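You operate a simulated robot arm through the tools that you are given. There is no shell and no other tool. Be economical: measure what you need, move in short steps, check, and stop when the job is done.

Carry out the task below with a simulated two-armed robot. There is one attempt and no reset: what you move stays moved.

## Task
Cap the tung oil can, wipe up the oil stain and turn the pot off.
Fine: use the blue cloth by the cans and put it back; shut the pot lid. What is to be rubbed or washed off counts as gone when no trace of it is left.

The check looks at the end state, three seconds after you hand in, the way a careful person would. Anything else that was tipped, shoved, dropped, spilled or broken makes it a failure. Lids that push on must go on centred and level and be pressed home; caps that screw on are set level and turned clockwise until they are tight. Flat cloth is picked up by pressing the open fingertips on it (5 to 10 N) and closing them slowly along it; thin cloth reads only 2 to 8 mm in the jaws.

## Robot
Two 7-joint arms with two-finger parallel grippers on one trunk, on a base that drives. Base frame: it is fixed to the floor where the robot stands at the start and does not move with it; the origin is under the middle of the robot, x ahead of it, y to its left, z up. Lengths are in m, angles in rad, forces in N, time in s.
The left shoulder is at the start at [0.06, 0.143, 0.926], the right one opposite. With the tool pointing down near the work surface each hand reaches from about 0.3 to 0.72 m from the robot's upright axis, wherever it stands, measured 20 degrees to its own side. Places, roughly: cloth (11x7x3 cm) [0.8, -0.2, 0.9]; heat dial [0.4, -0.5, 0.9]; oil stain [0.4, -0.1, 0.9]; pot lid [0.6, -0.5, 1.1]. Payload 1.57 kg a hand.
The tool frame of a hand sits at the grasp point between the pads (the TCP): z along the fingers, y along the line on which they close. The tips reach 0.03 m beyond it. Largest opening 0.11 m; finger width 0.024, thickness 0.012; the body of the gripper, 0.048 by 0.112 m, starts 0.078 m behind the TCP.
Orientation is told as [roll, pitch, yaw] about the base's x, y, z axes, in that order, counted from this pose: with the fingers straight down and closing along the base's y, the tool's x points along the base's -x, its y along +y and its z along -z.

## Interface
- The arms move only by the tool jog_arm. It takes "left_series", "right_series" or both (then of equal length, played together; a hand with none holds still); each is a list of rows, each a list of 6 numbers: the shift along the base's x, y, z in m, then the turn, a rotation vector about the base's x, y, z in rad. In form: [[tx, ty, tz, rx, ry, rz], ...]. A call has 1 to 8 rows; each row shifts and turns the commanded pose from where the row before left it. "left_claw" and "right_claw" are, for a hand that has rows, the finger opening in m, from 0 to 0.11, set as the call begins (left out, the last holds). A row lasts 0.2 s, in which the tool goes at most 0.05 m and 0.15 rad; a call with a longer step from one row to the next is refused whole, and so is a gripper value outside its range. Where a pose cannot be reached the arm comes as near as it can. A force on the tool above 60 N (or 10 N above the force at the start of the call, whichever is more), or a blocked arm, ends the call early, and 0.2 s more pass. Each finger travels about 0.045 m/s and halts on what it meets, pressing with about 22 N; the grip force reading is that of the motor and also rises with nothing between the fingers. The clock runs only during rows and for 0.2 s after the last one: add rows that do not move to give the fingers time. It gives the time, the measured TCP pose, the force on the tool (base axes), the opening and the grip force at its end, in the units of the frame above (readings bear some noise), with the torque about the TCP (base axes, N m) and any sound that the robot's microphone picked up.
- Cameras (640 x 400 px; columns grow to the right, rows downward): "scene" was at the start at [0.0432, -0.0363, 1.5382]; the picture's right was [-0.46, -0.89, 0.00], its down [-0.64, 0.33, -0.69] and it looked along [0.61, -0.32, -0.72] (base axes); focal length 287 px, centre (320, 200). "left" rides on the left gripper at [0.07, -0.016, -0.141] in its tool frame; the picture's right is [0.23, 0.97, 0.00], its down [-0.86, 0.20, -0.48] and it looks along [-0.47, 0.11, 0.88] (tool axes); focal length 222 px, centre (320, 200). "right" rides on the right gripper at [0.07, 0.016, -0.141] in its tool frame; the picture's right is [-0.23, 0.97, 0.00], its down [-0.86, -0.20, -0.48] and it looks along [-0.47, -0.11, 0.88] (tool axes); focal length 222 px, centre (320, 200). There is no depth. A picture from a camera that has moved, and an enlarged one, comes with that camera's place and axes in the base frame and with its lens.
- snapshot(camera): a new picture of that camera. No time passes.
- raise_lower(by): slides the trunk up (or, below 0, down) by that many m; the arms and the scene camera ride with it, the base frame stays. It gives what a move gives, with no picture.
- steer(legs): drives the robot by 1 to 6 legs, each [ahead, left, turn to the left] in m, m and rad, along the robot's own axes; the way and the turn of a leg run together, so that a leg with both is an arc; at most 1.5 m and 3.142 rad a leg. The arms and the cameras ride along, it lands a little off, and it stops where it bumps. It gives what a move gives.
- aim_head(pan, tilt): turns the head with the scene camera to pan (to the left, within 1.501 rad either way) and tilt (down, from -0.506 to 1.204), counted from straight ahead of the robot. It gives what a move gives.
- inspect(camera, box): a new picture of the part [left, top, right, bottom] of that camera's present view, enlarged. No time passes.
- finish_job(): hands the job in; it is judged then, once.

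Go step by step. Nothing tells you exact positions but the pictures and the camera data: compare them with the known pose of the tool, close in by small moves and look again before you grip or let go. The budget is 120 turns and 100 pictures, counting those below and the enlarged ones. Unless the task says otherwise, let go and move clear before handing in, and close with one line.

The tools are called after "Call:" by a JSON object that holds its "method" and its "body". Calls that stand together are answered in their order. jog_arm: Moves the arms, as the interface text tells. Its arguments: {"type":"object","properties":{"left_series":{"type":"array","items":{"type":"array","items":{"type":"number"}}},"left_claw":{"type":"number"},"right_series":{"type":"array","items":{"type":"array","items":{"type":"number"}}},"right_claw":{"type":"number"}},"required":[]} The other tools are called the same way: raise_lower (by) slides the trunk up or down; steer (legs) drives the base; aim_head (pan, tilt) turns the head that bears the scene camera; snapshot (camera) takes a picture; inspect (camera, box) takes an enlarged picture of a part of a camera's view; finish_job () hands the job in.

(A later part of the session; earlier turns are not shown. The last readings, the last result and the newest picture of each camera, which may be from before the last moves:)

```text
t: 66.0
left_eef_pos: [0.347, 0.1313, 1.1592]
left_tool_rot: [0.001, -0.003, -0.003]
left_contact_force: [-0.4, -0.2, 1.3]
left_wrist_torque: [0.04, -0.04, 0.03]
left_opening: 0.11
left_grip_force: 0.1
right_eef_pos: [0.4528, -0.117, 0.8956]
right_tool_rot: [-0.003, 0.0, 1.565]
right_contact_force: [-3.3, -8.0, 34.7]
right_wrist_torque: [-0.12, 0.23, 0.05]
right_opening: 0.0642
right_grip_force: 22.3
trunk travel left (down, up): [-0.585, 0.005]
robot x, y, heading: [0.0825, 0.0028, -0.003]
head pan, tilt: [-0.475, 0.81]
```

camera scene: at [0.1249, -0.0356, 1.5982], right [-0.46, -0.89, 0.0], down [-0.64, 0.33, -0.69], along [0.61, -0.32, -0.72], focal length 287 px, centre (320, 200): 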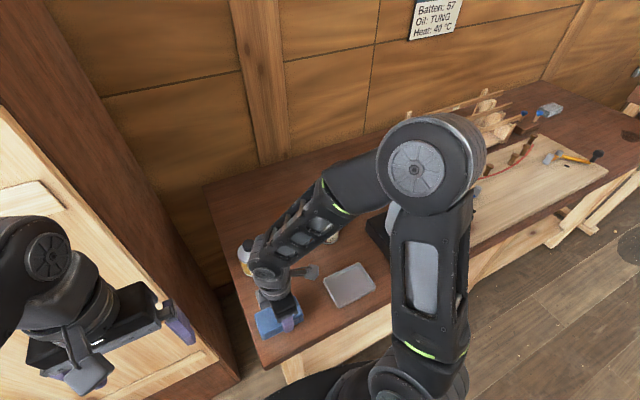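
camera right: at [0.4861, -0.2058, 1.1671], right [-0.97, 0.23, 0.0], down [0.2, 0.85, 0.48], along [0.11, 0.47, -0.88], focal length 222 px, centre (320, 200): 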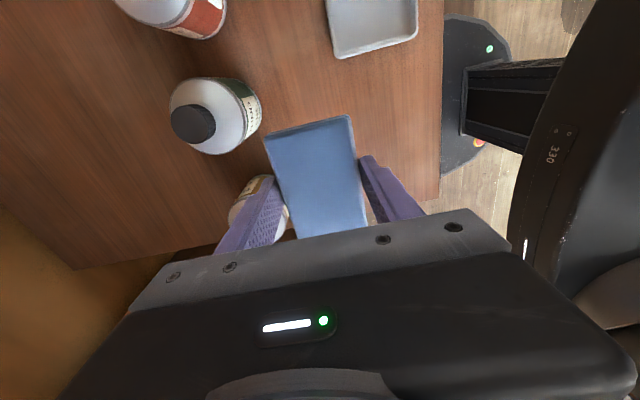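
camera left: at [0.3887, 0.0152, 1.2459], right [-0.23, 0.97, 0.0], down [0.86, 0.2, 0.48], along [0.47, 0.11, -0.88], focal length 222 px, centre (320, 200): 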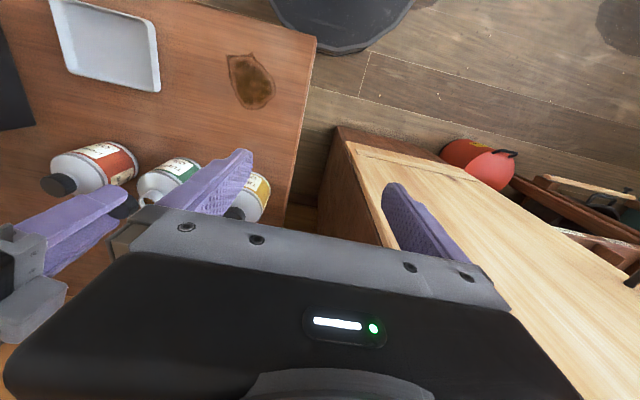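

Call:
{"method": "jog_arm", "body": {"right_series": [[-0.04, 0, 0.0008, 0, 0, 0], [-0.04, 0, 0, 0, 0, 0], [0.04, 0.005, 0, 0, 0, 0], [0.04, 0, 0, 0, 0, 0], [-0.04, 0.02, 0, 0, 0, 0], [-0.04, 0, 0, 0, 0, 0], [0.04, 0.01, 0, 0, 0, 0], [0.04, 0.01, 0, 0, 0, 0]]}}

Call:
{"method": "jog_arm", "body": {"right_series": [[-0.04, 0.01, -0.0005, 0, 0, 0], [-0.04, 0, 0, 0, 0, 0], [0.04, -0.03, 0, 0, 0, 0], [0.02, -0.03, 0, 0, 0, 0], [0, 0, 0.04, 0, 0, 0], [0, 0, 0.04, 0, 0, 0], [0.03, -0.02, 0.03, 0, 0, 0], [0.03, -0.02, 0.03, 0, 0, 0]]}}

Call:
{"method": "inspect", "body": {"camera": "scene", "box": [230, 250, 350, 350]}}

```text
t: 67.8
left_eef_pos: [0.347, 0.1318, 1.1604]
left_tool_rot: [0.0, -0.002, -0.002]
left_contact_force: [0.4, -0.6, 0.1]
left_wrist_torque: [0.01, 0.01, 0.0]
left_opening: 0.1098
left_grip_force: 0.0
right_eef_pos: [0.4618, -0.0677, 0.8929]
right_tool_rot: [-0.001, 0.001, 1.565]
right_contact_force: [-13.2, -2.4, 28.6]
right_wrist_torque: [-0.23, 0.61, -0.11]
right_opening: 0.0642
right_grip_force: 22.6
right hand out of reach, approached as far as the arm can: row 2
trunk travel left (down, up): [-0.585, 0.005]
robot x, y, heading: [0.082, 0.0018, -0.002]
head pan, tilt: [-0.475, 0.81]
```

```text
t: 69.6
left_eef_pos: [0.3497, 0.1315, 1.1578]
left_tool_rot: [0.002, -0.002, -0.002]
left_contact_force: [0.0, 0.7, -0.4]
left_wrist_torque: [0.02, 0.05, -0.02]
left_opening: 0.1102
left_grip_force: 0.1
right_eef_pos: [0.5013, -0.1606, 1.0341]
right_tool_rot: [0.002, -0.003, 1.567]
right_contact_force: [-0.6, -0.2, 0.1]
right_wrist_torque: [-0.02, 0.04, 0.0]
right_opening: 0.0642
right_grip_force: 22.0
trunk travel left (down, up): [-0.585, 0.005]
robot x, y, heading: [0.0763, 0.0027, -0.01]
head pan, tilt: [-0.475, 0.81]
```

```text
4.00 times, centred on (290, 300) of scene
camera zoom: at [0.1251, -0.0359, 1.5981], right [-0.46, -0.89, 0.0], down [-0.64, 0.33, -0.69], along [0.61, -0.32, -0.72], focal length 1150 px, centre (440, -200)
```

zoom: 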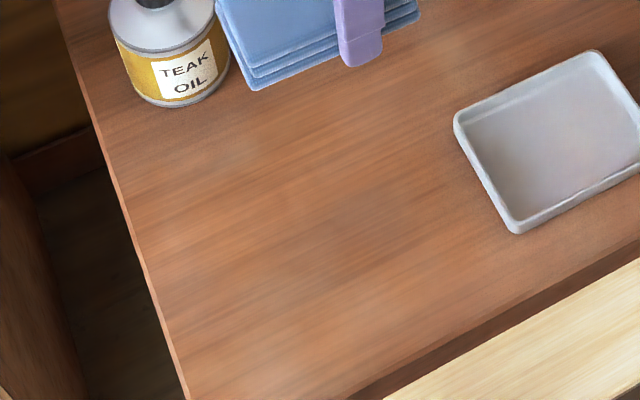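

The surface is clean. I'm raising the cloth and carrying it back over the cans to its original spot.

Call:
{"method": "jog_arm", "body": {"right_series": [[0, 0, 0.038, 0, 0, 0], [0.03, -0.01, 0, 0, 0, 0], [0.032, -0.012, 0, 0, 0, 0], [0.032, -0.012, -0.003, 0, 0, 0], [0.032, -0.012, -0.003, 0, 0, 0], [0.032, -0.012, -0.004, 0, 0, 0], [0.032, -0.012, -0.004, 0, 0, 0], [0.032, -0.012, 0, 0, 0, 0]]}}

Call:
{"method": "jog_arm", "body": {"right_series": [[0, 0, 0, 0, 0, 0], [0.015, 0, -0.03, 0, 0, 0], [0.02, 0, -0.04, 0, 0, 0], [0.02, 0, -0.035, 0, 0, 0], [0, 0, -0.02, 0, 0, 0], [0, 0, 0, 0, 0, 0]]}}

Call:
{"method": "snapshot", "body": {"camera": "right"}}

Call:
{"method": "inspect", "body": {"camera": "scene", "box": [200, 130, 400, 300]}}

```text
t: 71.4
left_eef_pos: [0.3505, 0.1313, 1.1589]
left_tool_rot: [0.0, 0.001, -0.001]
left_contact_force: [0.3, 0.7, 0.4]
left_wrist_torque: [-0.02, 0.0, 0.01]
left_opening: 0.1097
left_grip_force: 0.2
right_eef_pos: [0.7222, -0.2421, 1.0562]
right_tool_rot: [0.001, 0.0, 1.568]
right_contact_force: [0.8, 0.2, -0.5]
right_wrist_torque: [0.02, 0.02, 0.01]
right_opening: 0.0641
right_grip_force: 22.0
trunk travel left (down, up): [-0.585, 0.005]
robot x, y, heading: [0.0834, -0.0001, -0.001]
head pan, tilt: [-0.475, 0.81]
```

```text
t: 72.8
left_eef_pos: [0.3485, 0.1321, 1.1574]
left_tool_rot: [0.002, -0.001, -0.001]
left_contact_force: [-0.1, 0.6, 0.0]
left_wrist_torque: [0.03, 0.04, 0.02]
left_opening: 0.1098
left_grip_force: 0.0
right_eef_pos: [0.7754, -0.2407, 0.9315]
right_tool_rot: [0.001, -0.001, 1.566]
right_contact_force: [-0.3, -0.3, -0.9]
right_wrist_torque: [-0.02, 0.02, 0.0]
right_opening: 0.0643
right_grip_force: 22.3
trunk travel left (down, up): [-0.585, 0.005]
robot x, y, heading: [0.085, 0.0012, -0.001]
head pan, tilt: [-0.475, 0.81]
```

```text
41 pictures are left
camera right: at [0.7588, -0.3104, 1.0725], right [-0.97, 0.23, 0.0], down [0.2, 0.85, 0.48], along [0.11, 0.47, -0.88], focal length 222 px, centre (320, 200)
```

right: 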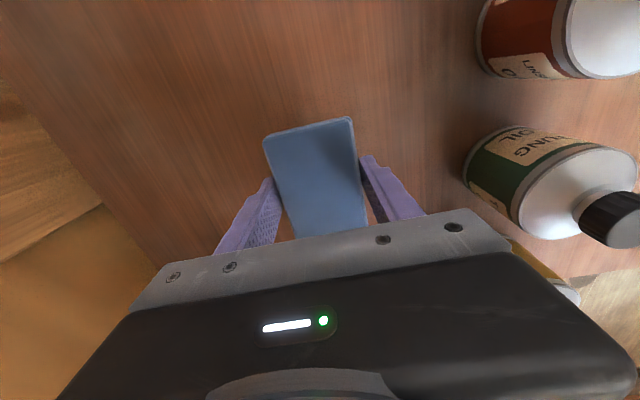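

```text
2.35 times, centred on (300, 215) of scene
camera zoom: at [0.1252, -0.0353, 1.5982], right [-0.46, -0.89, 0.0], down [-0.64, 0.33, -0.69], along [0.61, -0.32, -0.72], focal length 676 px, centre (367, 165)
```

zoom: 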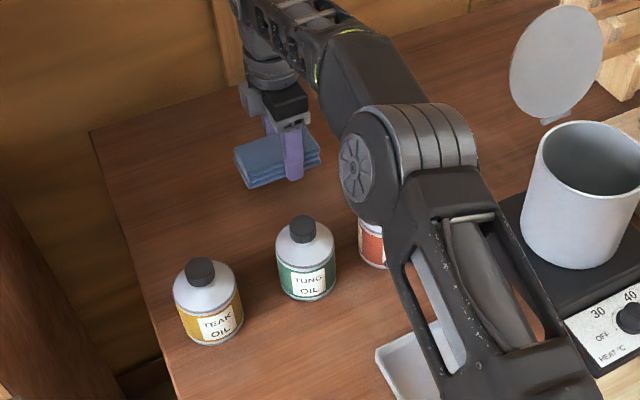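

Call:
{"method": "jog_arm", "body": {"right_series": [[0.001, -0.004, -0.02, 0, 0, 0], [0, 0, -0.012, 0, 0, 0], [0, 0, -0.003, 0, 0, 0], [0, 0, -0.002, 0, 0, 0]]}}

```text
t: 73.8
left_eef_pos: [0.3489, 0.1315, 1.1578]
left_tool_rot: [-0.001, -0.002, -0.001]
left_contact_force: [-0.7, -0.1, -0.1]
left_wrist_torque: [0.0, 0.03, -0.01]
left_opening: 0.1099
left_grip_force: 0.1
right_eef_pos: [0.7778, -0.2451, 0.8954]
right_tool_rot: [0.001, -0.001, 1.564]
right_contact_force: [-0.1, 0.2, -0.9]
right_wrist_torque: [-0.03, -0.01, 0.01]
right_opening: 0.0643
right_grip_force: 22.2
trunk travel left (down, up): [-0.585, 0.005]
robot x, y, heading: [0.0773, 0.0004, -0.006]
head pan, tilt: [-0.475, 0.81]
```

Call:
{"method": "jog_arm", "body": {"right_series": [[0, 0, -0.002, 0, 0, 0], [0, 0, -0.001, 0, 0, 0]]}}

```text
t: 74.4
left_eef_pos: [0.3499, 0.1307, 1.1576]
left_tool_rot: [0.0, 0.001, -0.002]
left_contact_force: [0.6, 0.2, 0.7]
left_wrist_torque: [0.01, 0.03, 0.01]
left_opening: 0.11
left_grip_force: 0.1
right_eef_pos: [0.7774, -0.2438, 0.8928]
right_tool_rot: [0.002, 0.0, 1.566]
right_contact_force: [0.1, -0.3, -0.5]
right_wrist_torque: [0.0, 0.0, -0.03]
right_opening: 0.064
right_grip_force: 21.8
trunk travel left (down, up): [-0.585, 0.005]
robot x, y, heading: [0.0822, -0.0006, -0.004]
head pan, tilt: [-0.475, 0.81]
```

The tips are about 3 mm above the table, so I'll release here and rise.

Call:
{"method": "jog_arm", "body": {"right_series": [[0, 0, -0.001, 0, 0, 0], [0, 0, 0, 0, 0, 0], [0, 0, 0, 0, 0, 0], [0, 0, 0, 0, 0, 0], [0, 0, 0.02, 0, 0, 0], [0, 0, 0.03, 0, 0, 0], [-0.01, 0, 0.03, 0, 0, 0], [-0.02, 0, 0.03, 0, 0, 0]], "right_claw": 0.1}}

Call:
{"method": "snapshot", "body": {"camera": "right"}}

```text
t: 76.2
left_eef_pos: [0.3475, 0.1312, 1.1577]
left_tool_rot: [-0.001, -0.002, -0.001]
left_contact_force: [0.3, 0.1, 0.5]
left_wrist_torque: [-0.01, -0.01, -0.01]
left_opening: 0.1098
left_grip_force: 0.1
right_eef_pos: [0.7456, -0.2451, 0.9999]
right_tool_rot: [0.001, 0.001, 1.565]
right_contact_force: [0.5, -0.7, -0.7]
right_wrist_torque: [-0.01, -0.03, 0.03]
right_opening: 0.0996
right_grip_force: 0.0
trunk travel left (down, up): [-0.585, 0.005]
robot x, y, heading: [0.0818, -0.0006, -0.001]
head pan, tilt: [-0.475, 0.81]
```

```text
39 pictures are left
camera right: at [0.7296, -0.3129, 1.1408], right [-0.97, 0.23, 0.0], down [0.2, 0.85, 0.48], along [0.11, 0.47, -0.88], focal length 222 px, centre (320, 200)
```

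right: 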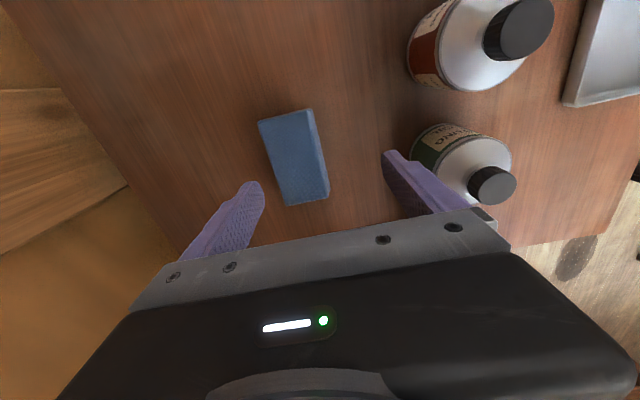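

The cloth is back in place. Next I'll retract the right hand, then turn the head toward the pot for a good look.

Call:
{"method": "jog_arm", "body": {"right_series": [[-0.02, 0, 0.03, 0, 0, 0], [-0.03, 0.005, 0.03, 0, 0, 0], [-0.04, 0.01, 0.005, 0, 0, -0.15], [-0.04, 0.01, 0, 0, 0, -0.15], [-0.04, 0.01, 0, 0, 0, -0.15], [-0.04, 0.01, 0, 0, 0, -0.15], [-0.04, 0.01, 0, 0, 0, -0.15], [-0.04, 0.01, 0, 0, 0, -0.15]]}}

Call:
{"method": "jog_arm", "body": {"right_series": [[-0.02, 0.02, 0, 0, 0, -0.15], [-0.02, 0.03, 0, 0, 0, -0.15], [0, 0.03, 0, 0, 0, -0.15], [0, 0.02, 0, 0, 0, -0.15]]}}

Call:
{"method": "aim_head", "body": {"pan": -0.85, "tilt": 0.75}}

Call:
{"method": "snapshot", "body": {"camera": "scene"}}

```text
t: 78.0
left_eef_pos: [0.3474, 0.1319, 1.1592]
left_tool_rot: [0.0, -0.002, -0.002]
left_contact_force: [-0.9, 0.2, -0.3]
left_wrist_torque: [-0.01, -0.03, 0.01]
left_opening: 0.1097
left_grip_force: 0.0
right_eef_pos: [0.4555, -0.1798, 1.0675]
right_tool_rot: [-0.001, -0.001, 0.665]
right_contact_force: [1.0, 0.1, 0.3]
right_wrist_torque: [0.0, -0.06, -0.03]
right_opening: 0.1
right_grip_force: 0.0
trunk travel left (down, up): [-0.585, 0.005]
robot x, y, heading: [0.0823, 0.0023, -0.004]
head pan, tilt: [-0.475, 0.81]
```

```text
t: 79.0
left_eef_pos: [0.3495, 0.1331, 1.1582]
left_tool_rot: [-0.001, 0.001, -0.002]
left_contact_force: [0.7, 0.7, -0.2]
left_wrist_torque: [-0.03, -0.01, -0.04]
left_opening: 0.11
left_grip_force: 0.0
right_eef_pos: [0.42, -0.0785, 1.0663]
right_tool_rot: [0.001, -0.001, 0.065]
right_contact_force: [-0.2, 0.6, 0.0]
right_wrist_torque: [0.01, -0.02, 0.03]
right_opening: 0.0999
right_grip_force: 0.1
trunk travel left (down, up): [-0.585, 0.005]
robot x, y, heading: [0.0826, -0.0013, -0.004]
head pan, tilt: [-0.475, 0.81]
```

```text
t: 79.8
left_eef_pos: [0.349, 0.1311, 1.1583]
left_tool_rot: [0.001, 0.0, -0.002]
left_contact_force: [-0.8, 0.7, 0.2]
left_wrist_torque: [0.0, -0.01, -0.01]
left_opening: 0.11
left_grip_force: 0.0
right_eef_pos: [0.4194, -0.0796, 1.0677]
right_tool_rot: [0.003, 0.0, 0.068]
right_contact_force: [-0.5, 0.2, 0.2]
right_wrist_torque: [-0.02, -0.02, 0.0]
right_opening: 0.0999
right_grip_force: 0.1
trunk travel left (down, up): [-0.585, 0.005]
robot x, y, heading: [0.0813, 0.0019, -0.004]
head pan, tilt: [-0.85, 0.75]
```

```text
38 pictures are left
camera scene: at [0.1082, -0.0609, 1.603], right [-0.75, -0.66, 0.0], down [-0.45, 0.51, -0.73], along [0.48, -0.55, -0.68], focal length 287 px, centre (320, 200)
```

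scene: 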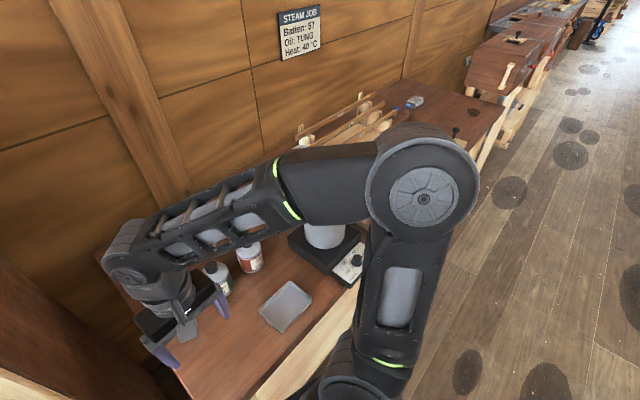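

The arm blocks the head's view. I'll use the wrist camera instead: hand left of the pot, yawed 90°, looking down on it.

Call:
{"method": "jog_arm", "body": {"right_series": [[0.0, -0.01, 0.03, 0, 0, 0.15], [0.01, -0.02, 0.03, 0, 0, 0.15], [0.01, -0.03, 0.01, 0, 0, 0.15], [0.01, -0.03, 0.01, 0, 0, 0.15], [0.01, -0.03, 0, 0, 0, 0.15], [0.01, -0.03, 0, 0, 0, 0.15], [0.01, -0.03, 0, 0, 0, 0.15], [0.01, -0.03, 0, 0, 0, 0.15]], "right_claw": 0.0}}

Call:
{"method": "jog_arm", "body": {"right_series": [[0.01, -0.02, 0, 0, 0, 0.15], [0, 0, 0, 0, 0, 0.15], [0, 0, 0, 0, 0, 0]]}}

Call:
{"method": "snapshot", "body": {"camera": "right"}}

Call:
{"method": "snapshot", "body": {"camera": "scene"}}

```text
t: 81.6
left_eef_pos: [0.3488, 0.1305, 1.1582]
left_tool_rot: [0.0, 0.0, -0.002]
left_contact_force: [-0.9, 0.5, 0.2]
left_wrist_torque: [0.03, 0.01, 0.03]
left_opening: 0.1098
left_grip_force: 0.1
right_eef_pos: [0.489, -0.2894, 1.1454]
right_tool_rot: [0.002, -0.001, 1.267]
right_contact_force: [-0.3, 0.7, 0.2]
right_wrist_torque: [0.03, 0.05, 0.02]
right_opening: 0.0003
right_grip_force: 21.3
trunk travel left (down, up): [-0.585, 0.005]
robot x, y, heading: [0.0817, -0.0, -0.003]
head pan, tilt: [-0.85, 0.75]
```

```text
t: 82.4
left_eef_pos: [0.3491, 0.1316, 1.1599]
left_tool_rot: [-0.001, 0.001, -0.002]
left_contact_force: [0.3, 0.4, -0.6]
left_wrist_torque: [0.01, 0.02, -0.01]
left_opening: 0.1101
left_grip_force: 0.0
right_eef_pos: [0.4993, -0.3089, 1.1462]
right_tool_rot: [0.002, 0.0, 1.569]
right_contact_force: [-0.4, -1.1, 0.3]
right_wrist_torque: [-0.02, 0.02, -0.01]
right_opening: 0.0001
right_grip_force: 21.3
trunk travel left (down, up): [-0.585, 0.005]
robot x, y, heading: [0.0807, -0.001, -0.003]
head pan, tilt: [-0.85, 0.75]
```

```text
37 pictures are left
camera right: at [0.482, -0.3778, 1.2867], right [-0.97, 0.23, 0.0], down [0.2, 0.85, 0.48], along [0.11, 0.47, -0.88], focal length 222 px, centre (320, 200)
```

right: 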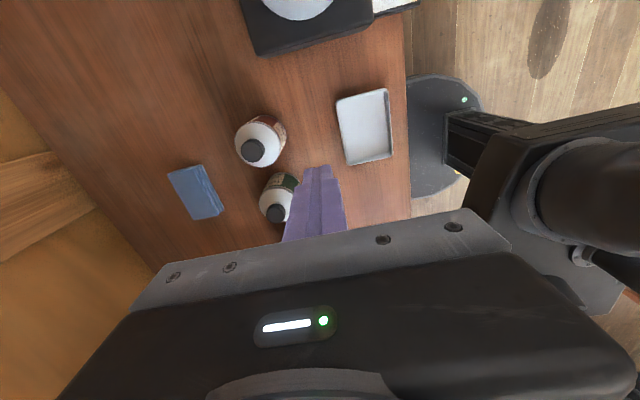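

```text
36 pictures are left
camera scene: at [0.1085, -0.0614, 1.603], right [-0.75, -0.66, 0.0], down [-0.45, 0.51, -0.73], along [0.48, -0.55, -0.68], focal length 287 px, centre (320, 200)
```

scene: 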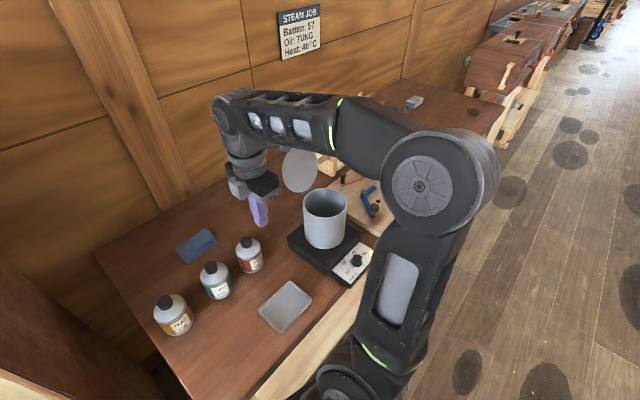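

Call:
{"method": "inspect", "body": {"camera": "scene", "box": [260, 130, 400, 300]}}

```text
2.35 times, centred on (330, 215) of scene
camera zoom: at [0.1085, -0.0614, 1.603], right [-0.75, -0.66, 0.0], down [-0.45, 0.51, -0.73], along [0.48, -0.55, -0.68], focal length 676 px, centre (296, 165)
```

zoom: 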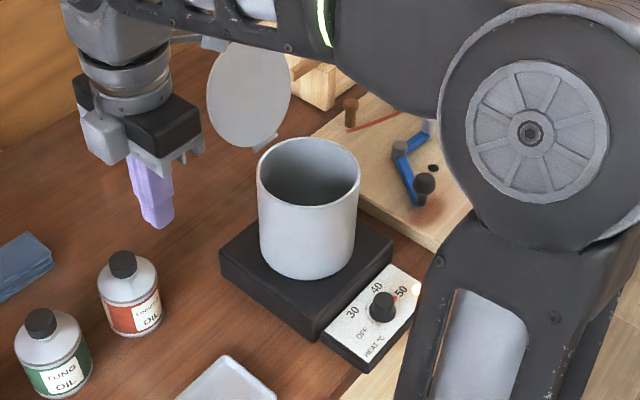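

The pot axis is at about (0.49,-0.525) with its rim near z 1.03. The lid leans back at about x .57–.62 on a hinge at the far side. The dial is near (0.35,-0.497). The lid's back is out of reach, so I'll tuck the arm in, back off slightly and drive right.

Call:
{"method": "jog_arm", "body": {"right_series": [[-0.03, 0.03, 0, 0, 0, -0.15], [-0.03, 0.03, 0, 0, 0, -0.15], [-0.03, 0.03, 0, 0, 0, -0.15], [-0.02, 0.02, 0, 0, 0, -0.15], [0, 0, 0, 0, 0, -0.15], [0, 0, 0, 0, 0, -0.15], [0, 0, 0, 0, 0, -0.15], [0, 0, 0, 0, 0, -0.15]]}}

Call:
{"method": "steer", "body": {"legs": [[-0.03, 0, 0], [0, -0.3, 0]]}}

Call:
{"method": "aim_head", "body": {"pan": -0.45, "tilt": 0.8}}

Call:
{"method": "snapshot", "body": {"camera": "scene"}}

```text
t: 84.2
left_eef_pos: [0.3482, 0.1322, 1.1587]
left_tool_rot: [0.001, 0.001, 0.0]
left_contact_force: [0.6, 0.5, 0.6]
left_wrist_torque: [0.02, 0.02, 0.0]
left_opening: 0.1099
left_grip_force: 0.1
right_eef_pos: [0.3869, -0.1997, 1.1451]
right_tool_rot: [0.001, -0.001, 0.365]
right_contact_force: [0.1, -0.1, -0.1]
right_wrist_torque: [-0.03, 0.0, -0.02]
right_opening: 0.0002
right_grip_force: 20.8
trunk travel left (down, up): [-0.585, 0.005]
robot x, y, heading: [0.0803, -0.0004, -0.003]
head pan, tilt: [-0.85, 0.75]
```

```text
t: 86.7
left_eef_pos: [0.3171, -0.1674, 1.1575]
left_tool_rot: [0.002, 0.0, -0.012]
left_contact_force: [-0.6, -0.5, 0.4]
left_wrist_torque: [0.01, -0.01, 0.0]
left_opening: 0.11
left_grip_force: 0.0
right_eef_pos: [0.3518, -0.4994, 1.146]
right_tool_rot: [0.001, -0.001, 0.356]
right_contact_force: [-0.9, -0.4, 0.5]
right_wrist_torque: [0.0, 0.03, 0.03]
right_opening: 0.0
right_grip_force: 21.3
trunk travel left (down, up): [-0.585, 0.005]
robot x, y, heading: [0.0495, -0.2931, -0.017]
head pan, tilt: [-0.85, 0.75]
```

```text
t: 87.5
left_eef_pos: [0.316, -0.167, 1.159]
left_tool_rot: [-0.002, 0.0, -0.013]
left_contact_force: [-0.7, 0.4, 0.5]
left_wrist_torque: [-0.01, 0.02, -0.02]
left_opening: 0.11
left_grip_force: 0.1
right_eef_pos: [0.3514, -0.4991, 1.1456]
right_tool_rot: [0.002, -0.001, 0.356]
right_contact_force: [0.5, -0.8, 0.9]
right_wrist_torque: [-0.03, -0.01, -0.02]
right_opening: 0.0
right_grip_force: 21.0
trunk travel left (down, up): [-0.585, 0.005]
robot x, y, heading: [0.0464, -0.295, -0.017]
head pan, tilt: [-0.45, 0.799]
```

```text
34 pictures are left
camera scene: at [0.0927, -0.33, 1.599], right [-0.45, -0.89, 0.0], down [-0.64, 0.32, -0.7], along [0.62, -0.31, -0.72], focal length 287 px, centre (320, 200)
```

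scene: 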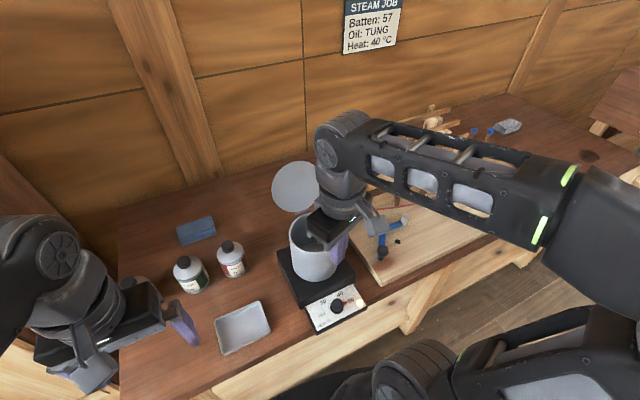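

Now I'm at (0.05,-0.295) with the lid reachable. I'll take the closed fingers around the left of the lid to get behind it.

Call:
{"method": "jog_arm", "body": {"right_series": [[0.02, 0.04, -0.02, 0, 0, -0.09], [0.02, 0.04, -0.02, 0, 0, -0.09], [0.03, 0.035, -0.01, 0, 0, -0.09], [0.04, 0.02, 0, 0, 0, -0.086], [0.045, 0, 0, 0, 0, 0], [0.045, 0, 0, 0, 0, 0], [0.045, 0, 0, 0, 0, 0], [0.045, 0, -0.005, 0, 0, 0]]}}

Call:
{"method": "snapshot", "body": {"camera": "scene"}}

```text
t: 89.3
left_eef_pos: [0.3181, -0.1656, 1.1578]
left_tool_rot: [-0.001, 0.001, -0.011]
left_contact_force: [-0.1, 0.2, -0.3]
left_wrist_torque: [-0.04, 0.03, 0.02]
left_opening: 0.1097
left_grip_force: 0.1
right_eef_pos: [0.6416, -0.3635, 1.091]
right_tool_rot: [0.0, 0.0, -0.001]
right_contact_force: [-0.3, 0.4, -0.4]
right_wrist_torque: [-0.02, 0.01, 0.05]
right_opening: 0.0
right_grip_force: 21.4
trunk travel left (down, up): [-0.585, 0.005]
robot x, y, heading: [0.0495, -0.2971, -0.015]
head pan, tilt: [-0.45, 0.799]
```

```text
33 pictures are left
camera scene: at [0.0941, -0.3286, 1.599], right [-0.45, -0.89, 0.0], down [-0.64, 0.32, -0.7], along [0.62, -0.31, -0.72], focal length 287 px, centre (320, 200)
```

scene: 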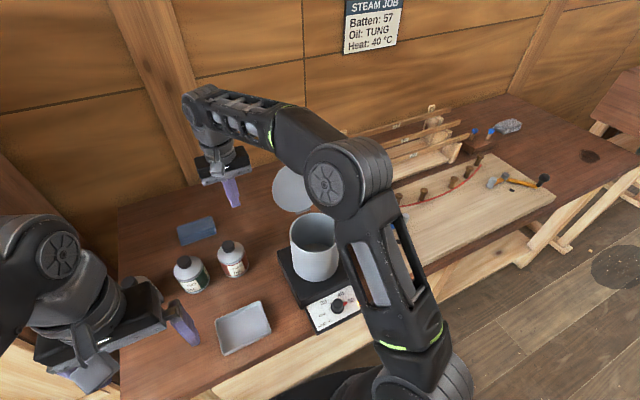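

Call:
{"method": "jog_arm", "body": {"right_series": [[0.043, 0, -0.008, 0, 0, 0], [0, -0.04, 0, 0, 0, 0], [0, -0.04, 0, 0, 0, 0], [0, -0.04, 0, 0, 0, 0], [0, -0.035, 0, 0, 0, 0], [0, 0, 0, 0, 0, 0]]}}

Call:
{"method": "inspect", "body": {"camera": "scene", "box": [200, 90, 400, 290]}}

Call:
{"method": "snapshot", "body": {"camera": "right"}}

```text
t: 90.8
left_eef_pos: [0.3174, -0.1655, 1.1584]
left_tool_rot: [0.001, 0.0, -0.012]
left_contact_force: [0.3, 0.5, -0.1]
left_wrist_torque: [0.01, 0.02, -0.03]
left_opening: 0.1103
left_grip_force: 0.1
right_eef_pos: [0.6543, -0.5179, 1.0874]
right_tool_rot: [-0.001, 0.001, 0.0]
right_contact_force: [0.2, -0.2, 0.6]
right_wrist_torque: [-0.01, 0.02, 0.02]
right_opening: 0.0002
right_grip_force: 21.1
right hand out of reach, approached as far as the arm can: row 1
trunk travel left (down, up): [-0.585, 0.005]
robot x, y, heading: [0.0502, -0.2937, -0.015]
head pan, tilt: [-0.45, 0.799]
```

```text
2.00 times, centred on (300, 190) of scene
camera zoom: at [0.0927, -0.3293, 1.599], right [-0.45, -0.89, 0.0], down [-0.64, 0.32, -0.7], along [0.62, -0.31, -0.72], focal length 575 px, centre (360, 220)
```

zoom: 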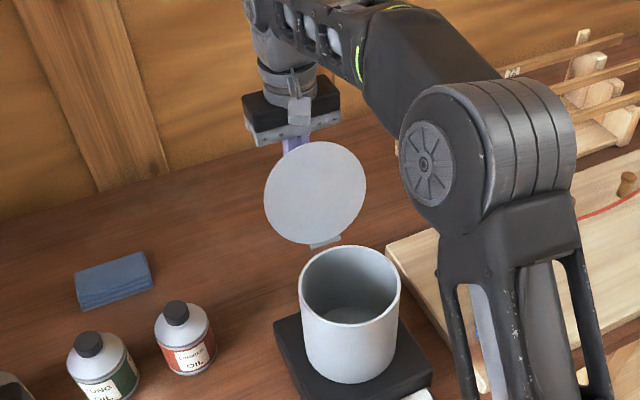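

```text
31 pictures are left
camera right: at [0.584, -0.5021, 1.2291], right [0.23, 0.97, 0.0], down [0.86, -0.2, 0.48], along [0.47, -0.11, -0.88], focal length 222 px, centre (320, 200)
```

right: 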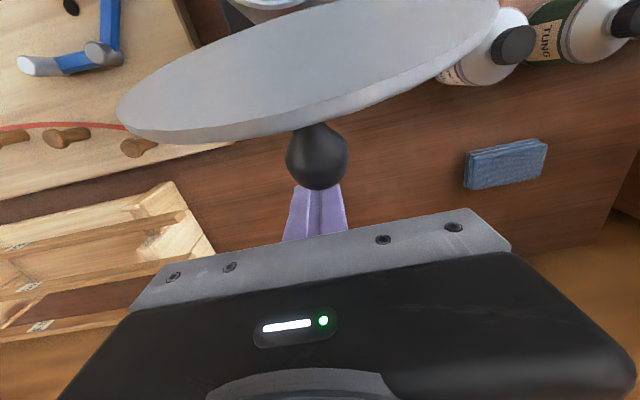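

There's a black knob on the lid's outer face, right in front of my fingers. I'll open the fingers, straddle the knob and grip it along y, so the lid can pivot between the pads as I swing it shut.

Call:
{"method": "jog_arm", "body": {"right_series": [[0, 0, 0, 0, 0, 0], [0, 0, 0, 0, 0, 0], [0, 0, 0, 0, 0, 0], [0, 0, 0, 0, 0, 0], [-0.008, 0.001, -0.002, 0, 0, 0], [-0.006, 0, -0.002, 0, 0, 0], [0, 0, 0, 0, 0, 0]], "right_claw": 0.075}}

Call:
{"method": "snapshot", "body": {"camera": "right"}}

```text
t: 92.3
left_eef_pos: [0.3177, -0.1659, 1.1586]
left_tool_rot: [0.0, 0.0, -0.011]
left_contact_force: [-0.2, -0.3, 0.3]
left_wrist_torque: [-0.04, 0.05, 0.01]
left_opening: 0.11
left_grip_force: 0.1
right_eef_pos: [0.6401, -0.5177, 1.0834]
right_tool_rot: [0.002, -0.001, 0.0]
right_contact_force: [0.0, 0.5, 0.1]
right_wrist_torque: [-0.01, -0.02, -0.01]
right_opening: 0.0753
right_grip_force: 0.1
trunk travel left (down, up): [-0.585, 0.005]
robot x, y, heading: [0.049, -0.2966, -0.015]
head pan, tilt: [-0.45, 0.799]
```

```text
30 pictures are left
camera right: at [0.5703, -0.5008, 1.2254], right [0.23, 0.97, 0.0], down [0.85, -0.2, 0.48], along [0.47, -0.11, -0.88], focal length 222 px, centre (320, 200)
```

right: 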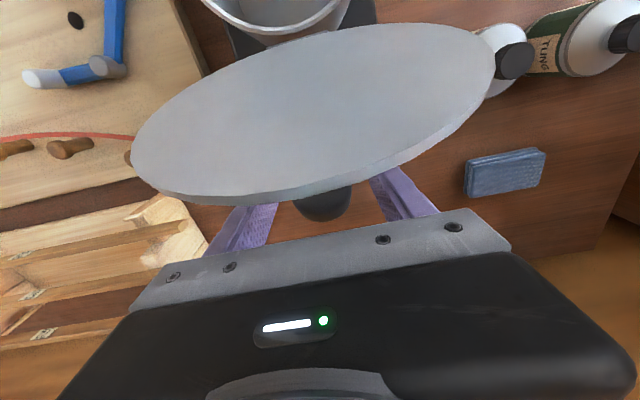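

Triangulating the wrist views, the lid top edge is at about (0.595,1.175) and the knob at about (0.612,-0.512,1.105). I'll raise and move in so the pads straddle the knob.

Call:
{"method": "jog_arm", "body": {"right_series": [[0, 0.003, 0.02, 0, 0, 0], [0, 0.002, 0.018, 0, 0, 0], [-0.012, 0, 0, 0, 0, 0], [-0.012, 0, 0, 0, 0, 0], [0, 0, 0, 0, 0, 0]]}}

Call:
{"method": "snapshot", "body": {"camera": "right"}}

Call:
{"method": "inspect", "body": {"camera": "scene", "box": [220, 120, 400, 260]}}

```text
t: 93.5
left_eef_pos: [0.3166, -0.1664, 1.1586]
left_tool_rot: [0.0, 0.0, -0.014]
left_contact_force: [-0.3, 0.1, 0.5]
left_wrist_torque: [-0.02, 0.0, -0.01]
left_opening: 0.11
left_grip_force: 0.1
right_eef_pos: [0.6157, -0.5135, 1.1133]
right_tool_rot: [0.002, 0.0, 0.001]
right_contact_force: [0.8, 0.2, 1.1]
right_wrist_torque: [0.03, -0.01, -0.01]
right_opening: 0.0748
right_grip_force: 0.1
right hand out of reach, approached as far as the arm can: row 2
trunk travel left (down, up): [-0.585, 0.005]
robot x, y, heading: [0.0471, -0.2973, -0.006]
head pan, tilt: [-0.45, 0.799]
```

```text
29 pictures are left
camera right: at [0.5448, -0.4969, 1.2546], right [0.23, 0.97, 0.0], down [0.86, -0.2, 0.48], along [0.47, -0.11, -0.88], focal length 222 px, centre (320, 200)
```

right: 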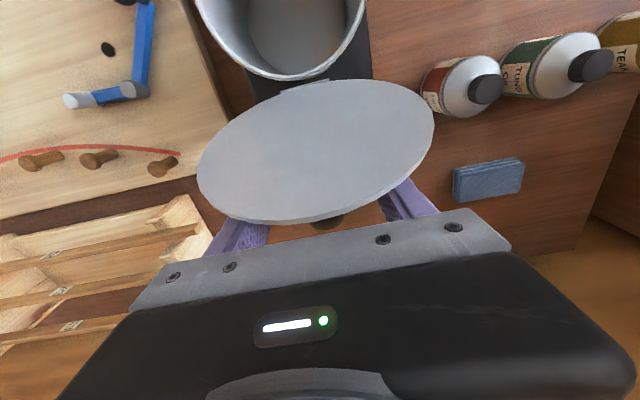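

```text
2.86 times, centred on (310, 190) of scene
camera zoom: at [0.093, -0.3299, 1.599], right [-0.45, -0.89, 0.0], down [-0.64, 0.32, -0.7], along [0.62, -0.31, -0.72], focal length 821 px, centre (349, 229)
```

zoom: 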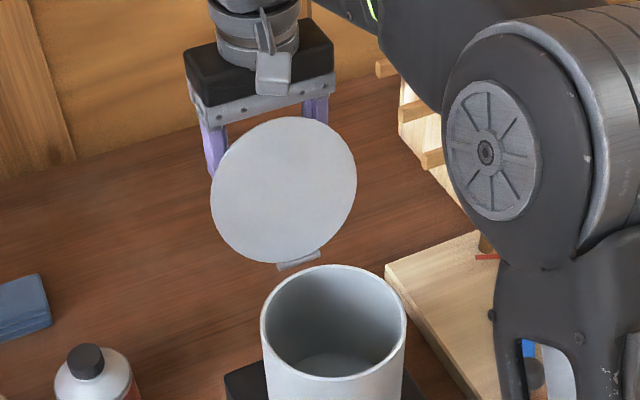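

The pads now flank the knob, so I'll close gently and see what they meet.

Call:
{"method": "jog_arm", "body": {"right_series": [[-0.003, 0, -0.003, 0, 0, 0], [0, 0, 0, 0, 0, 0], [0, 0, 0, 0, 0, 0], [0, 0, 0, 0, 0, 0], [0, 0, 0, 0, 0, 0], [0, 0, 0, 0, 0, 0]], "right_claw": 0.01}}

Call:
{"method": "snapshot", "body": {"camera": "right"}}

```text
t: 95.0
left_eef_pos: [0.3173, -0.1639, 1.1572]
left_tool_rot: [-0.002, 0.0, -0.011]
left_contact_force: [0.3, -0.1, -0.1]
left_wrist_torque: [0.01, 0.01, -0.01]
left_opening: 0.1098
left_grip_force: 0.1
right_eef_pos: [0.612, -0.5102, 1.1107]
right_tool_rot: [0.002, 0.0, 0.004]
right_contact_force: [-0.5, 14.5, -4.5]
right_wrist_torque: [-0.35, -0.28, 0.0]
right_opening: 0.027
right_grip_force: 37.4
trunk travel left (down, up): [-0.585, 0.005]
robot x, y, heading: [0.0492, -0.2954, -0.014]
head pan, tilt: [-0.45, 0.799]
```

```text
27 pictures are left
camera right: at [0.5424, -0.4938, 1.2523], right [0.23, 0.97, 0.0], down [0.86, -0.2, 0.48], along [0.47, -0.11, -0.88], focal length 222 px, centre (320, 200)
```

right: 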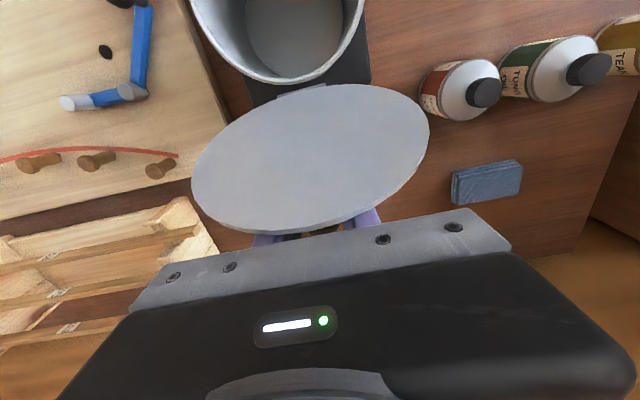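

The knob is held at 27 mm with a side load of 14 N. I'll shift +y to relieve it.

Call:
{"method": "jog_arm", "body": {"right_series": [[0, 0.002, 0, 0, 0, 0], [0, 0.002, 0, 0, 0, 0], [0, 0, 0, 0, 0, 0]]}}

```text
t: 95.8
left_eef_pos: [0.3168, -0.1662, 1.159]
left_tool_rot: [0.001, -0.001, -0.013]
left_contact_force: [0.3, 0.5, 0.2]
left_wrist_torque: [0.02, -0.02, 0.02]
left_opening: 0.11
left_grip_force: 0.0
right_eef_pos: [0.6124, -0.5106, 1.112]
right_tool_rot: [0.001, 0.0, -0.001]
right_contact_force: [-2.5, 6.6, -0.4]
right_wrist_torque: [-0.3, 0.19, 0.02]
right_opening: 0.027
right_grip_force: 37.7
trunk travel left (down, up): [-0.585, 0.005]
robot x, y, heading: [0.0493, -0.2963, -0.017]
head pan, tilt: [-0.45, 0.799]
```

I'm swinging the knob along the hinge arc, first part, and checking forces.

Call:
{"method": "jog_arm", "body": {"right_series": [[-0.007, 0.001, 0.005, 0, 0, 0], [-0.007, 0.001, 0.0045, 0, 0, 0], [-0.008, 0, 0.0035, 0, 0, 0], [-0.008, 0, 0.0025, 0, 0, 0]]}}

Call:
{"method": "inspect", "body": {"camera": "scene", "box": [220, 120, 400, 260]}}

```text
t: 96.8
left_eef_pos: [0.3185, -0.167, 1.1591]
left_tool_rot: [0.003, 0.0, -0.011]
left_contact_force: [-0.2, 0.2, 0.6]
left_wrist_torque: [0.02, -0.01, 0.03]
left_opening: 0.1099
left_grip_force: 0.1
right_eef_pos: [0.582, -0.5095, 1.127]
right_tool_rot: [-0.001, -0.001, -0.003]
right_contact_force: [10.3, -4.9, 1.4]
right_wrist_torque: [0.23, -0.65, -0.03]
right_opening: 0.027
right_grip_force: 37.6
trunk travel left (down, up): [-0.585, 0.005]
robot x, y, heading: [0.0488, -0.2975, -0.019]
head pan, tilt: [-0.45, 0.799]
```

```text
2.86 times, centred on (310, 190) of scene
camera zoom: at [0.0944, -0.331, 1.5991], right [-0.45, -0.89, 0.0], down [-0.64, 0.32, -0.7], along [0.62, -0.31, -0.72], focal length 821 px, centre (349, 229)
```

zoom: 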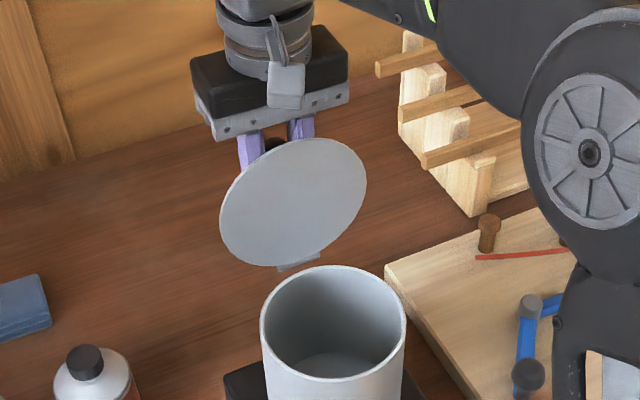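

The lid is following. I'll continue the arc.

Call:
{"method": "jog_arm", "body": {"right_series": [[-0.0086, 0, 0.0015, 0, 0, 0], [-0.0086, 0, 0.0005, 0, 0, 0], [-0.0086, 0, -0.0005, 0, 0, 0], [-0.0086, 0, -0.0015, 0, 0, 0]]}}

Call:
{"method": "inspect", "body": {"camera": "scene", "box": [220, 120, 400, 260]}}

```text
t: 97.8
left_eef_pos: [0.3191, -0.1677, 1.1591]
left_tool_rot: [0.002, 0.003, -0.012]
left_contact_force: [0.1, 0.8, 0.2]
left_wrist_torque: [-0.05, -0.02, -0.02]
left_opening: 0.1101
left_grip_force: 0.1
right_eef_pos: [0.5555, -0.5089, 1.13]
right_tool_rot: [0.001, -0.021, -0.003]
right_contact_force: [33.8, -14.5, 25.5]
right_wrist_torque: [-0.34, -2.42, 0.05]
right_opening: 0.0272
right_grip_force: 37.7
trunk travel left (down, up): [-0.585, 0.005]
robot x, y, heading: [0.0472, -0.2965, -0.012]
head pan, tilt: [-0.45, 0.799]
```

```text
2.86 times, centred on (310, 190) of scene
camera zoom: at [0.0964, -0.3315, 1.5993], right [-0.45, -0.89, 0.0], down [-0.64, 0.32, -0.7], along [0.62, -0.31, -0.72], focal length 821 px, centre (349, 229)
```

zoom: 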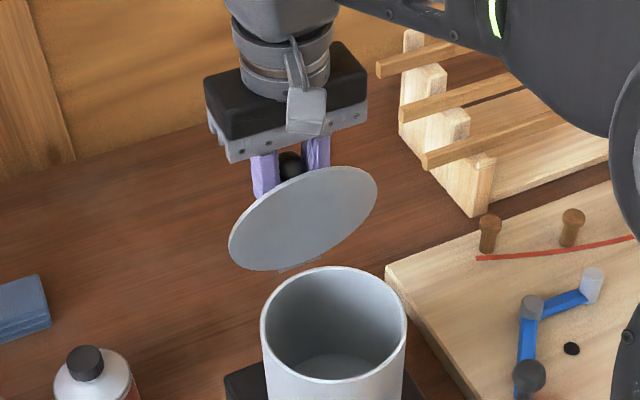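

The pads grip the knob too firmly to pivot and the torque is rising. I'll rotate the hand with the lid to relieve it.

Call:
{"method": "jog_arm", "body": {"right_series": [[0, 0, 0, 0, -0.1, 0], [0, 0, 0, 0, -0.1, 0], [0, 0.001, 0, 0, -0.1, 0], [0, 0, 0, 0, -0.1, 0]]}}

```text
t: 98.8
left_eef_pos: [0.3146, -0.1692, 1.1596]
left_tool_rot: [0.001, -0.001, -0.01]
left_contact_force: [-1.2, 0.6, -0.2]
left_wrist_torque: [-0.02, -0.02, 0.03]
left_opening: 0.11
left_grip_force: 0.1
right_eef_pos: [0.5424, -0.5102, 1.1258]
right_tool_rot: [0.002, -0.398, -0.003]
right_contact_force: [-13.0, -16.4, 10.8]
right_wrist_torque: [0.55, 0.74, 0.12]
right_opening: 0.0273
right_grip_force: 38.4
trunk travel left (down, up): [-0.585, 0.005]
robot x, y, heading: [0.0498, -0.2938, -0.013]
head pan, tilt: [-0.45, 0.799]
```

Call:
{"method": "jog_arm", "body": {"right_series": [[-0.0082, -0.002, -0.002, 0, -0.1, 0], [-0.0079, -0.001, -0.0036, 0, -0.1, 0], [-0.0074, 0, -0.0046, 0, -0.1, 0]]}}

Call:
{"method": "inspect", "body": {"camera": "scene", "box": [220, 120, 400, 260]}}

```text
t: 99.5
left_eef_pos: [0.3153, -0.168, 1.1581]
left_tool_rot: [0.003, -0.001, -0.012]
left_contact_force: [0.0, -0.3, -0.1]
left_wrist_torque: [-0.02, 0.02, 0.01]
left_opening: 0.1098
left_grip_force: 0.0
right_eef_pos: [0.5217, -0.5095, 1.1211]
right_tool_rot: [0.004, -0.71, 0.0]
right_contact_force: [-3.2, -10.7, 24.3]
right_wrist_torque: [0.27, -0.43, 0.2]
right_opening: 0.0275
right_grip_force: 37.9
trunk travel left (down, up): [-0.585, 0.005]
robot x, y, heading: [0.0538, -0.2921, -0.014]
head pan, tilt: [-0.45, 0.799]
```

```text
2.86 times, centred on (310, 190) of scene
camera zoom: at [0.0903, -0.3307, 1.5993], right [-0.45, -0.89, 0.0], down [-0.64, 0.32, -0.7], along [0.62, -0.31, -0.72], focal length 821 px, centre (349, 229)
```

zoom: 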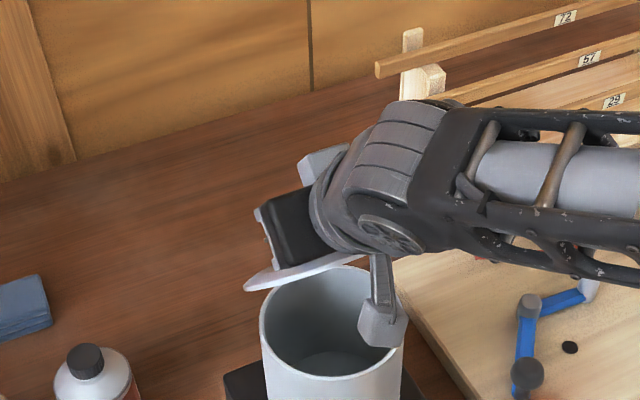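

The lid is about halfway down. I'll continue a bit more with rotation.

Call:
{"method": "jog_arm", "body": {"right_series": [[-0.0075, -0.002, -0.004, 0, -0.1, 0], [-0.007, -0.001, -0.005, 0, -0.1, 0], [-0.006, 0, -0.006, 0, -0.1, 0]]}}

Call:
{"method": "inspect", "body": {"camera": "scene", "box": [220, 120, 400, 260]}}

```text
t: 100.3
left_eef_pos: [0.3113, -0.1633, 1.16]
left_tool_rot: [-0.002, -0.007, -0.012]
left_contact_force: [0.3, 0.0, 0.5]
left_wrist_torque: [-0.02, -0.03, -0.01]
left_opening: 0.11
left_grip_force: 0.1
right_eef_pos: [0.5248, -0.5111, 1.1191]
right_tool_rot: [-0.002, -0.978, 0.009]
right_contact_force: [-43.2, 21.8, 17.1]
right_wrist_torque: [-0.59, 2.23, -1.09]
right_opening: 0.0273
right_grip_force: 37.3
right hand out of reach, approached as far as the arm can: row 2, 3
trunk travel left (down, up): [-0.585, 0.005]
robot x, y, heading: [0.0483, -0.2957, -0.013]
head pan, tilt: [-0.45, 0.799]
```

```text
2.86 times, centred on (310, 190) of scene
camera zoom: at [0.0835, -0.3253, 1.5993], right [-0.45, -0.89, 0.0], down [-0.64, 0.32, -0.7], along [0.63, -0.31, -0.71], focal length 821 px, centre (349, 229)
```

zoom: 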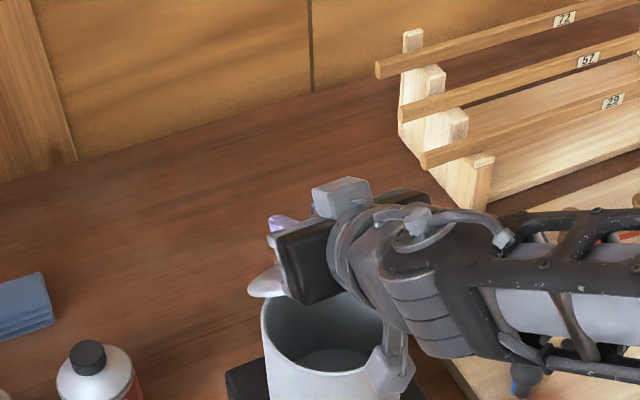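

The arm is near a limit here. I'll open the fingers to free the knob and let the lid drop the rest.

Call:
{"method": "jog_arm", "body": {"right_series": [[0, 0, 0, 0, 0, 0], [0, 0, 0, 0, 0, 0], [0, 0, 0, 0, 0, 0]], "right_claw": 0.07}}

Call:
{"method": "inspect", "body": {"camera": "scene", "box": [220, 120, 400, 260]}}

Call:
{"method": "snapshot", "body": {"camera": "right"}}

```text
t: 101.2
left_eef_pos: [0.3109, -0.1634, 1.1588]
left_tool_rot: [-0.004, -0.008, -0.012]
left_contact_force: [0.4, 0.1, -1.0]
left_wrist_torque: [0.03, -0.01, 0.01]
left_opening: 0.1101
left_grip_force: 0.1
right_eef_pos: [0.5275, -0.5134, 1.1226]
right_tool_rot: [-0.007, -0.99, 0.006]
right_contact_force: [-34.4, 20.7, 30.7]
right_wrist_torque: [-0.39, 1.62, -1.54]
right_opening: 0.0701
right_grip_force: 0.0
trunk travel left (down, up): [-0.585, 0.005]
robot x, y, heading: [0.0508, -0.2964, -0.015]
head pan, tilt: [-0.45, 0.799]
```

```text
2.86 times, centred on (310, 190) of scene
camera zoom: at [0.0844, -0.3249, 1.5995], right [-0.45, -0.89, 0.0], down [-0.64, 0.32, -0.7], along [0.63, -0.31, -0.71], focal length 821 px, centre (349, 229)
```

zoom: 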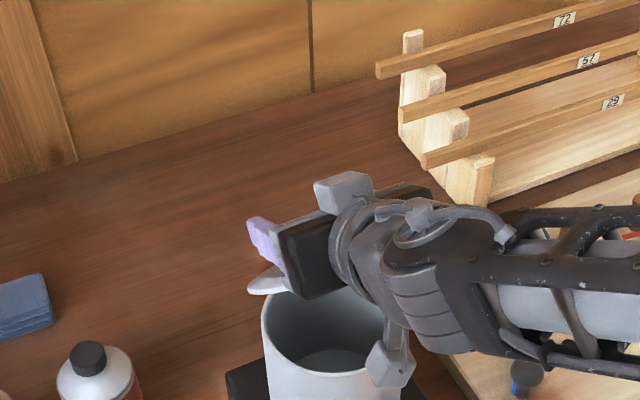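

```text
21 pictures are left
camera right: at [0.3709, -0.4959, 1.142], right [0.13, 0.97, 0.19], down [0.07, -0.2, 0.98], along [0.99, -0.11, -0.09], focal length 222 px, centre (320, 200)
```

right: 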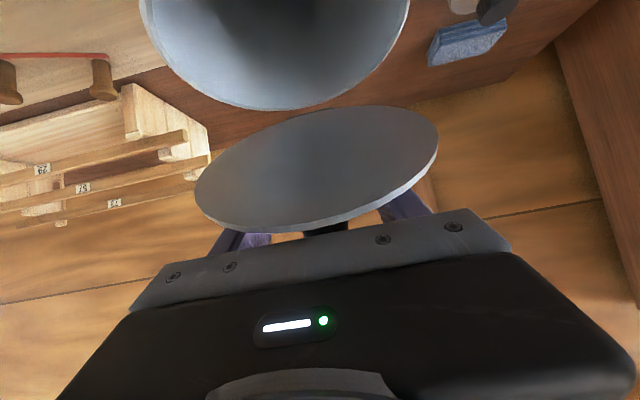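

The lid's edge is resting against the palm. I'll rotate the hand back upright while rising, which frees the lid.

Call:
{"method": "jog_arm", "body": {"right_series": [[-0.005, 0, 0.006, 0, 0.1, 0], [-0.005, 0, 0.008, 0, 0.14, 0], [-0.003, 0, 0.006, 0, 0.14, 0], [0, 0, 0.004, 0, 0.14, 0], [0, 0, 0, 0, 0.14, 0], [0, 0, 0, 0, 0.14, 0]]}}

Call:
{"method": "inspect", "body": {"camera": "scene", "box": [220, 120, 400, 260]}}

```text
t: 102.5
left_eef_pos: [0.3174, -0.1679, 1.1601]
left_tool_rot: [-0.001, 0.0, -0.011]
left_contact_force: [-1.0, 0.3, -0.1]
left_wrist_torque: [-0.02, -0.01, 0.03]
left_opening: 0.1097
left_grip_force: 0.1
right_eef_pos: [0.5256, -0.5243, 1.1394]
right_tool_rot: [-0.026, -0.267, -0.004]
right_contact_force: [0.6, 0.1, 0.1]
right_wrist_torque: [0.0, 0.01, 0.0]
right_opening: 0.07
right_grip_force: 0.1
right hand out of reach, approached as far as the arm can: row 2
trunk travel left (down, up): [-0.585, 0.005]
robot x, y, heading: [0.0472, -0.2951, -0.009]
head pan, tilt: [-0.45, 0.799]
```

```text
2.86 times, centred on (310, 190) of scene
camera zoom: at [0.0937, -0.3297, 1.599], right [-0.45, -0.89, 0.0], down [-0.64, 0.32, -0.7], along [0.62, -0.31, -0.72], focal length 821 px, centre (349, 229)
```

zoom: 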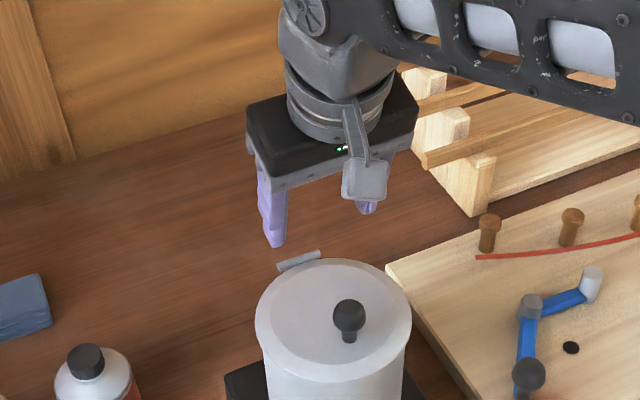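

The lid is shut and the pot is in place. Now the dial: I'll straighten and lift the hand, and zoom in on the panel.

Call:
{"method": "jog_arm", "body": {"right_series": [[-0.03, 0.02, 0.005, 0.026, 0.13, 0], [-0.04, 0.02, 0, 0, 0.137, 0], [-0.03, 0.01, 0, 0, 0, 0], [-0.03, 0.0, 0, 0, 0, 0], [0, 0, 0, 0, 0, 0]], "right_claw": 0.06}}

Call:
{"method": "inspect", "body": {"camera": "scene", "box": [280, 270, 380, 345]}}

Call:
{"method": "snapshot", "body": {"camera": "right"}}

```text
t: 103.8
left_eef_pos: [0.3179, -0.1667, 1.158]
left_tool_rot: [0.001, 0.0, -0.013]
left_contact_force: [-0.4, 0.2, -0.4]
left_wrist_torque: [0.0, 0.01, 0.02]
left_opening: 0.1102
left_grip_force: 0.0
right_eef_pos: [0.3958, -0.4739, 1.1441]
right_tool_rot: [0.001, -0.001, -0.009]
right_contact_force: [-0.5, 0.5, -0.3]
right_wrist_torque: [-0.03, 0.01, 0.03]
right_opening: 0.0599
right_grip_force: 0.1
trunk travel left (down, up): [-0.585, 0.005]
robot x, y, heading: [0.0482, -0.2952, -0.016]
head pan, tilt: [-0.45, 0.799]
```

```text
5.33 times, centred on (330, 308) of scene
camera zoom: at [0.0935, -0.3297, 1.599], right [-0.45, -0.89, 0.0], down [-0.64, 0.32, -0.7], along [0.62, -0.31, -0.72], focal length 1533 px, centre (267, -373)
```

zoom: 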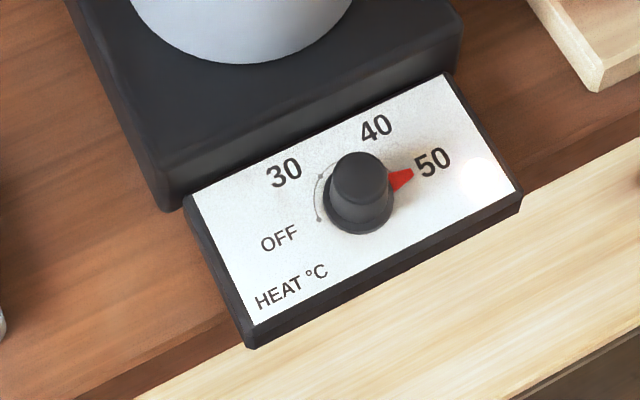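

```text
18 pictures are left
camera right: at [0.3251, -0.4547, 1.285], right [0.24, 0.97, 0.0], down [0.85, -0.21, 0.48], along [0.47, -0.11, -0.88], focal length 222 px, centre (320, 200)
```

right: 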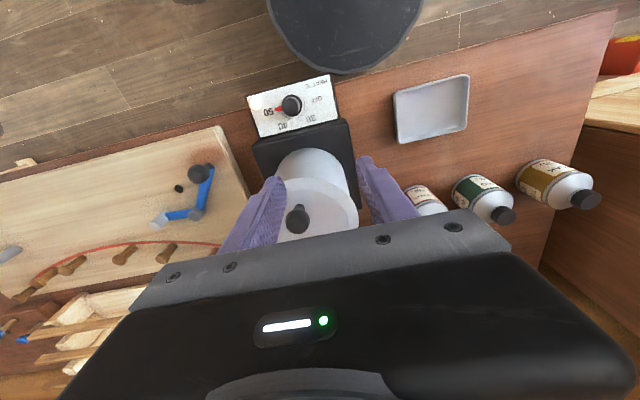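

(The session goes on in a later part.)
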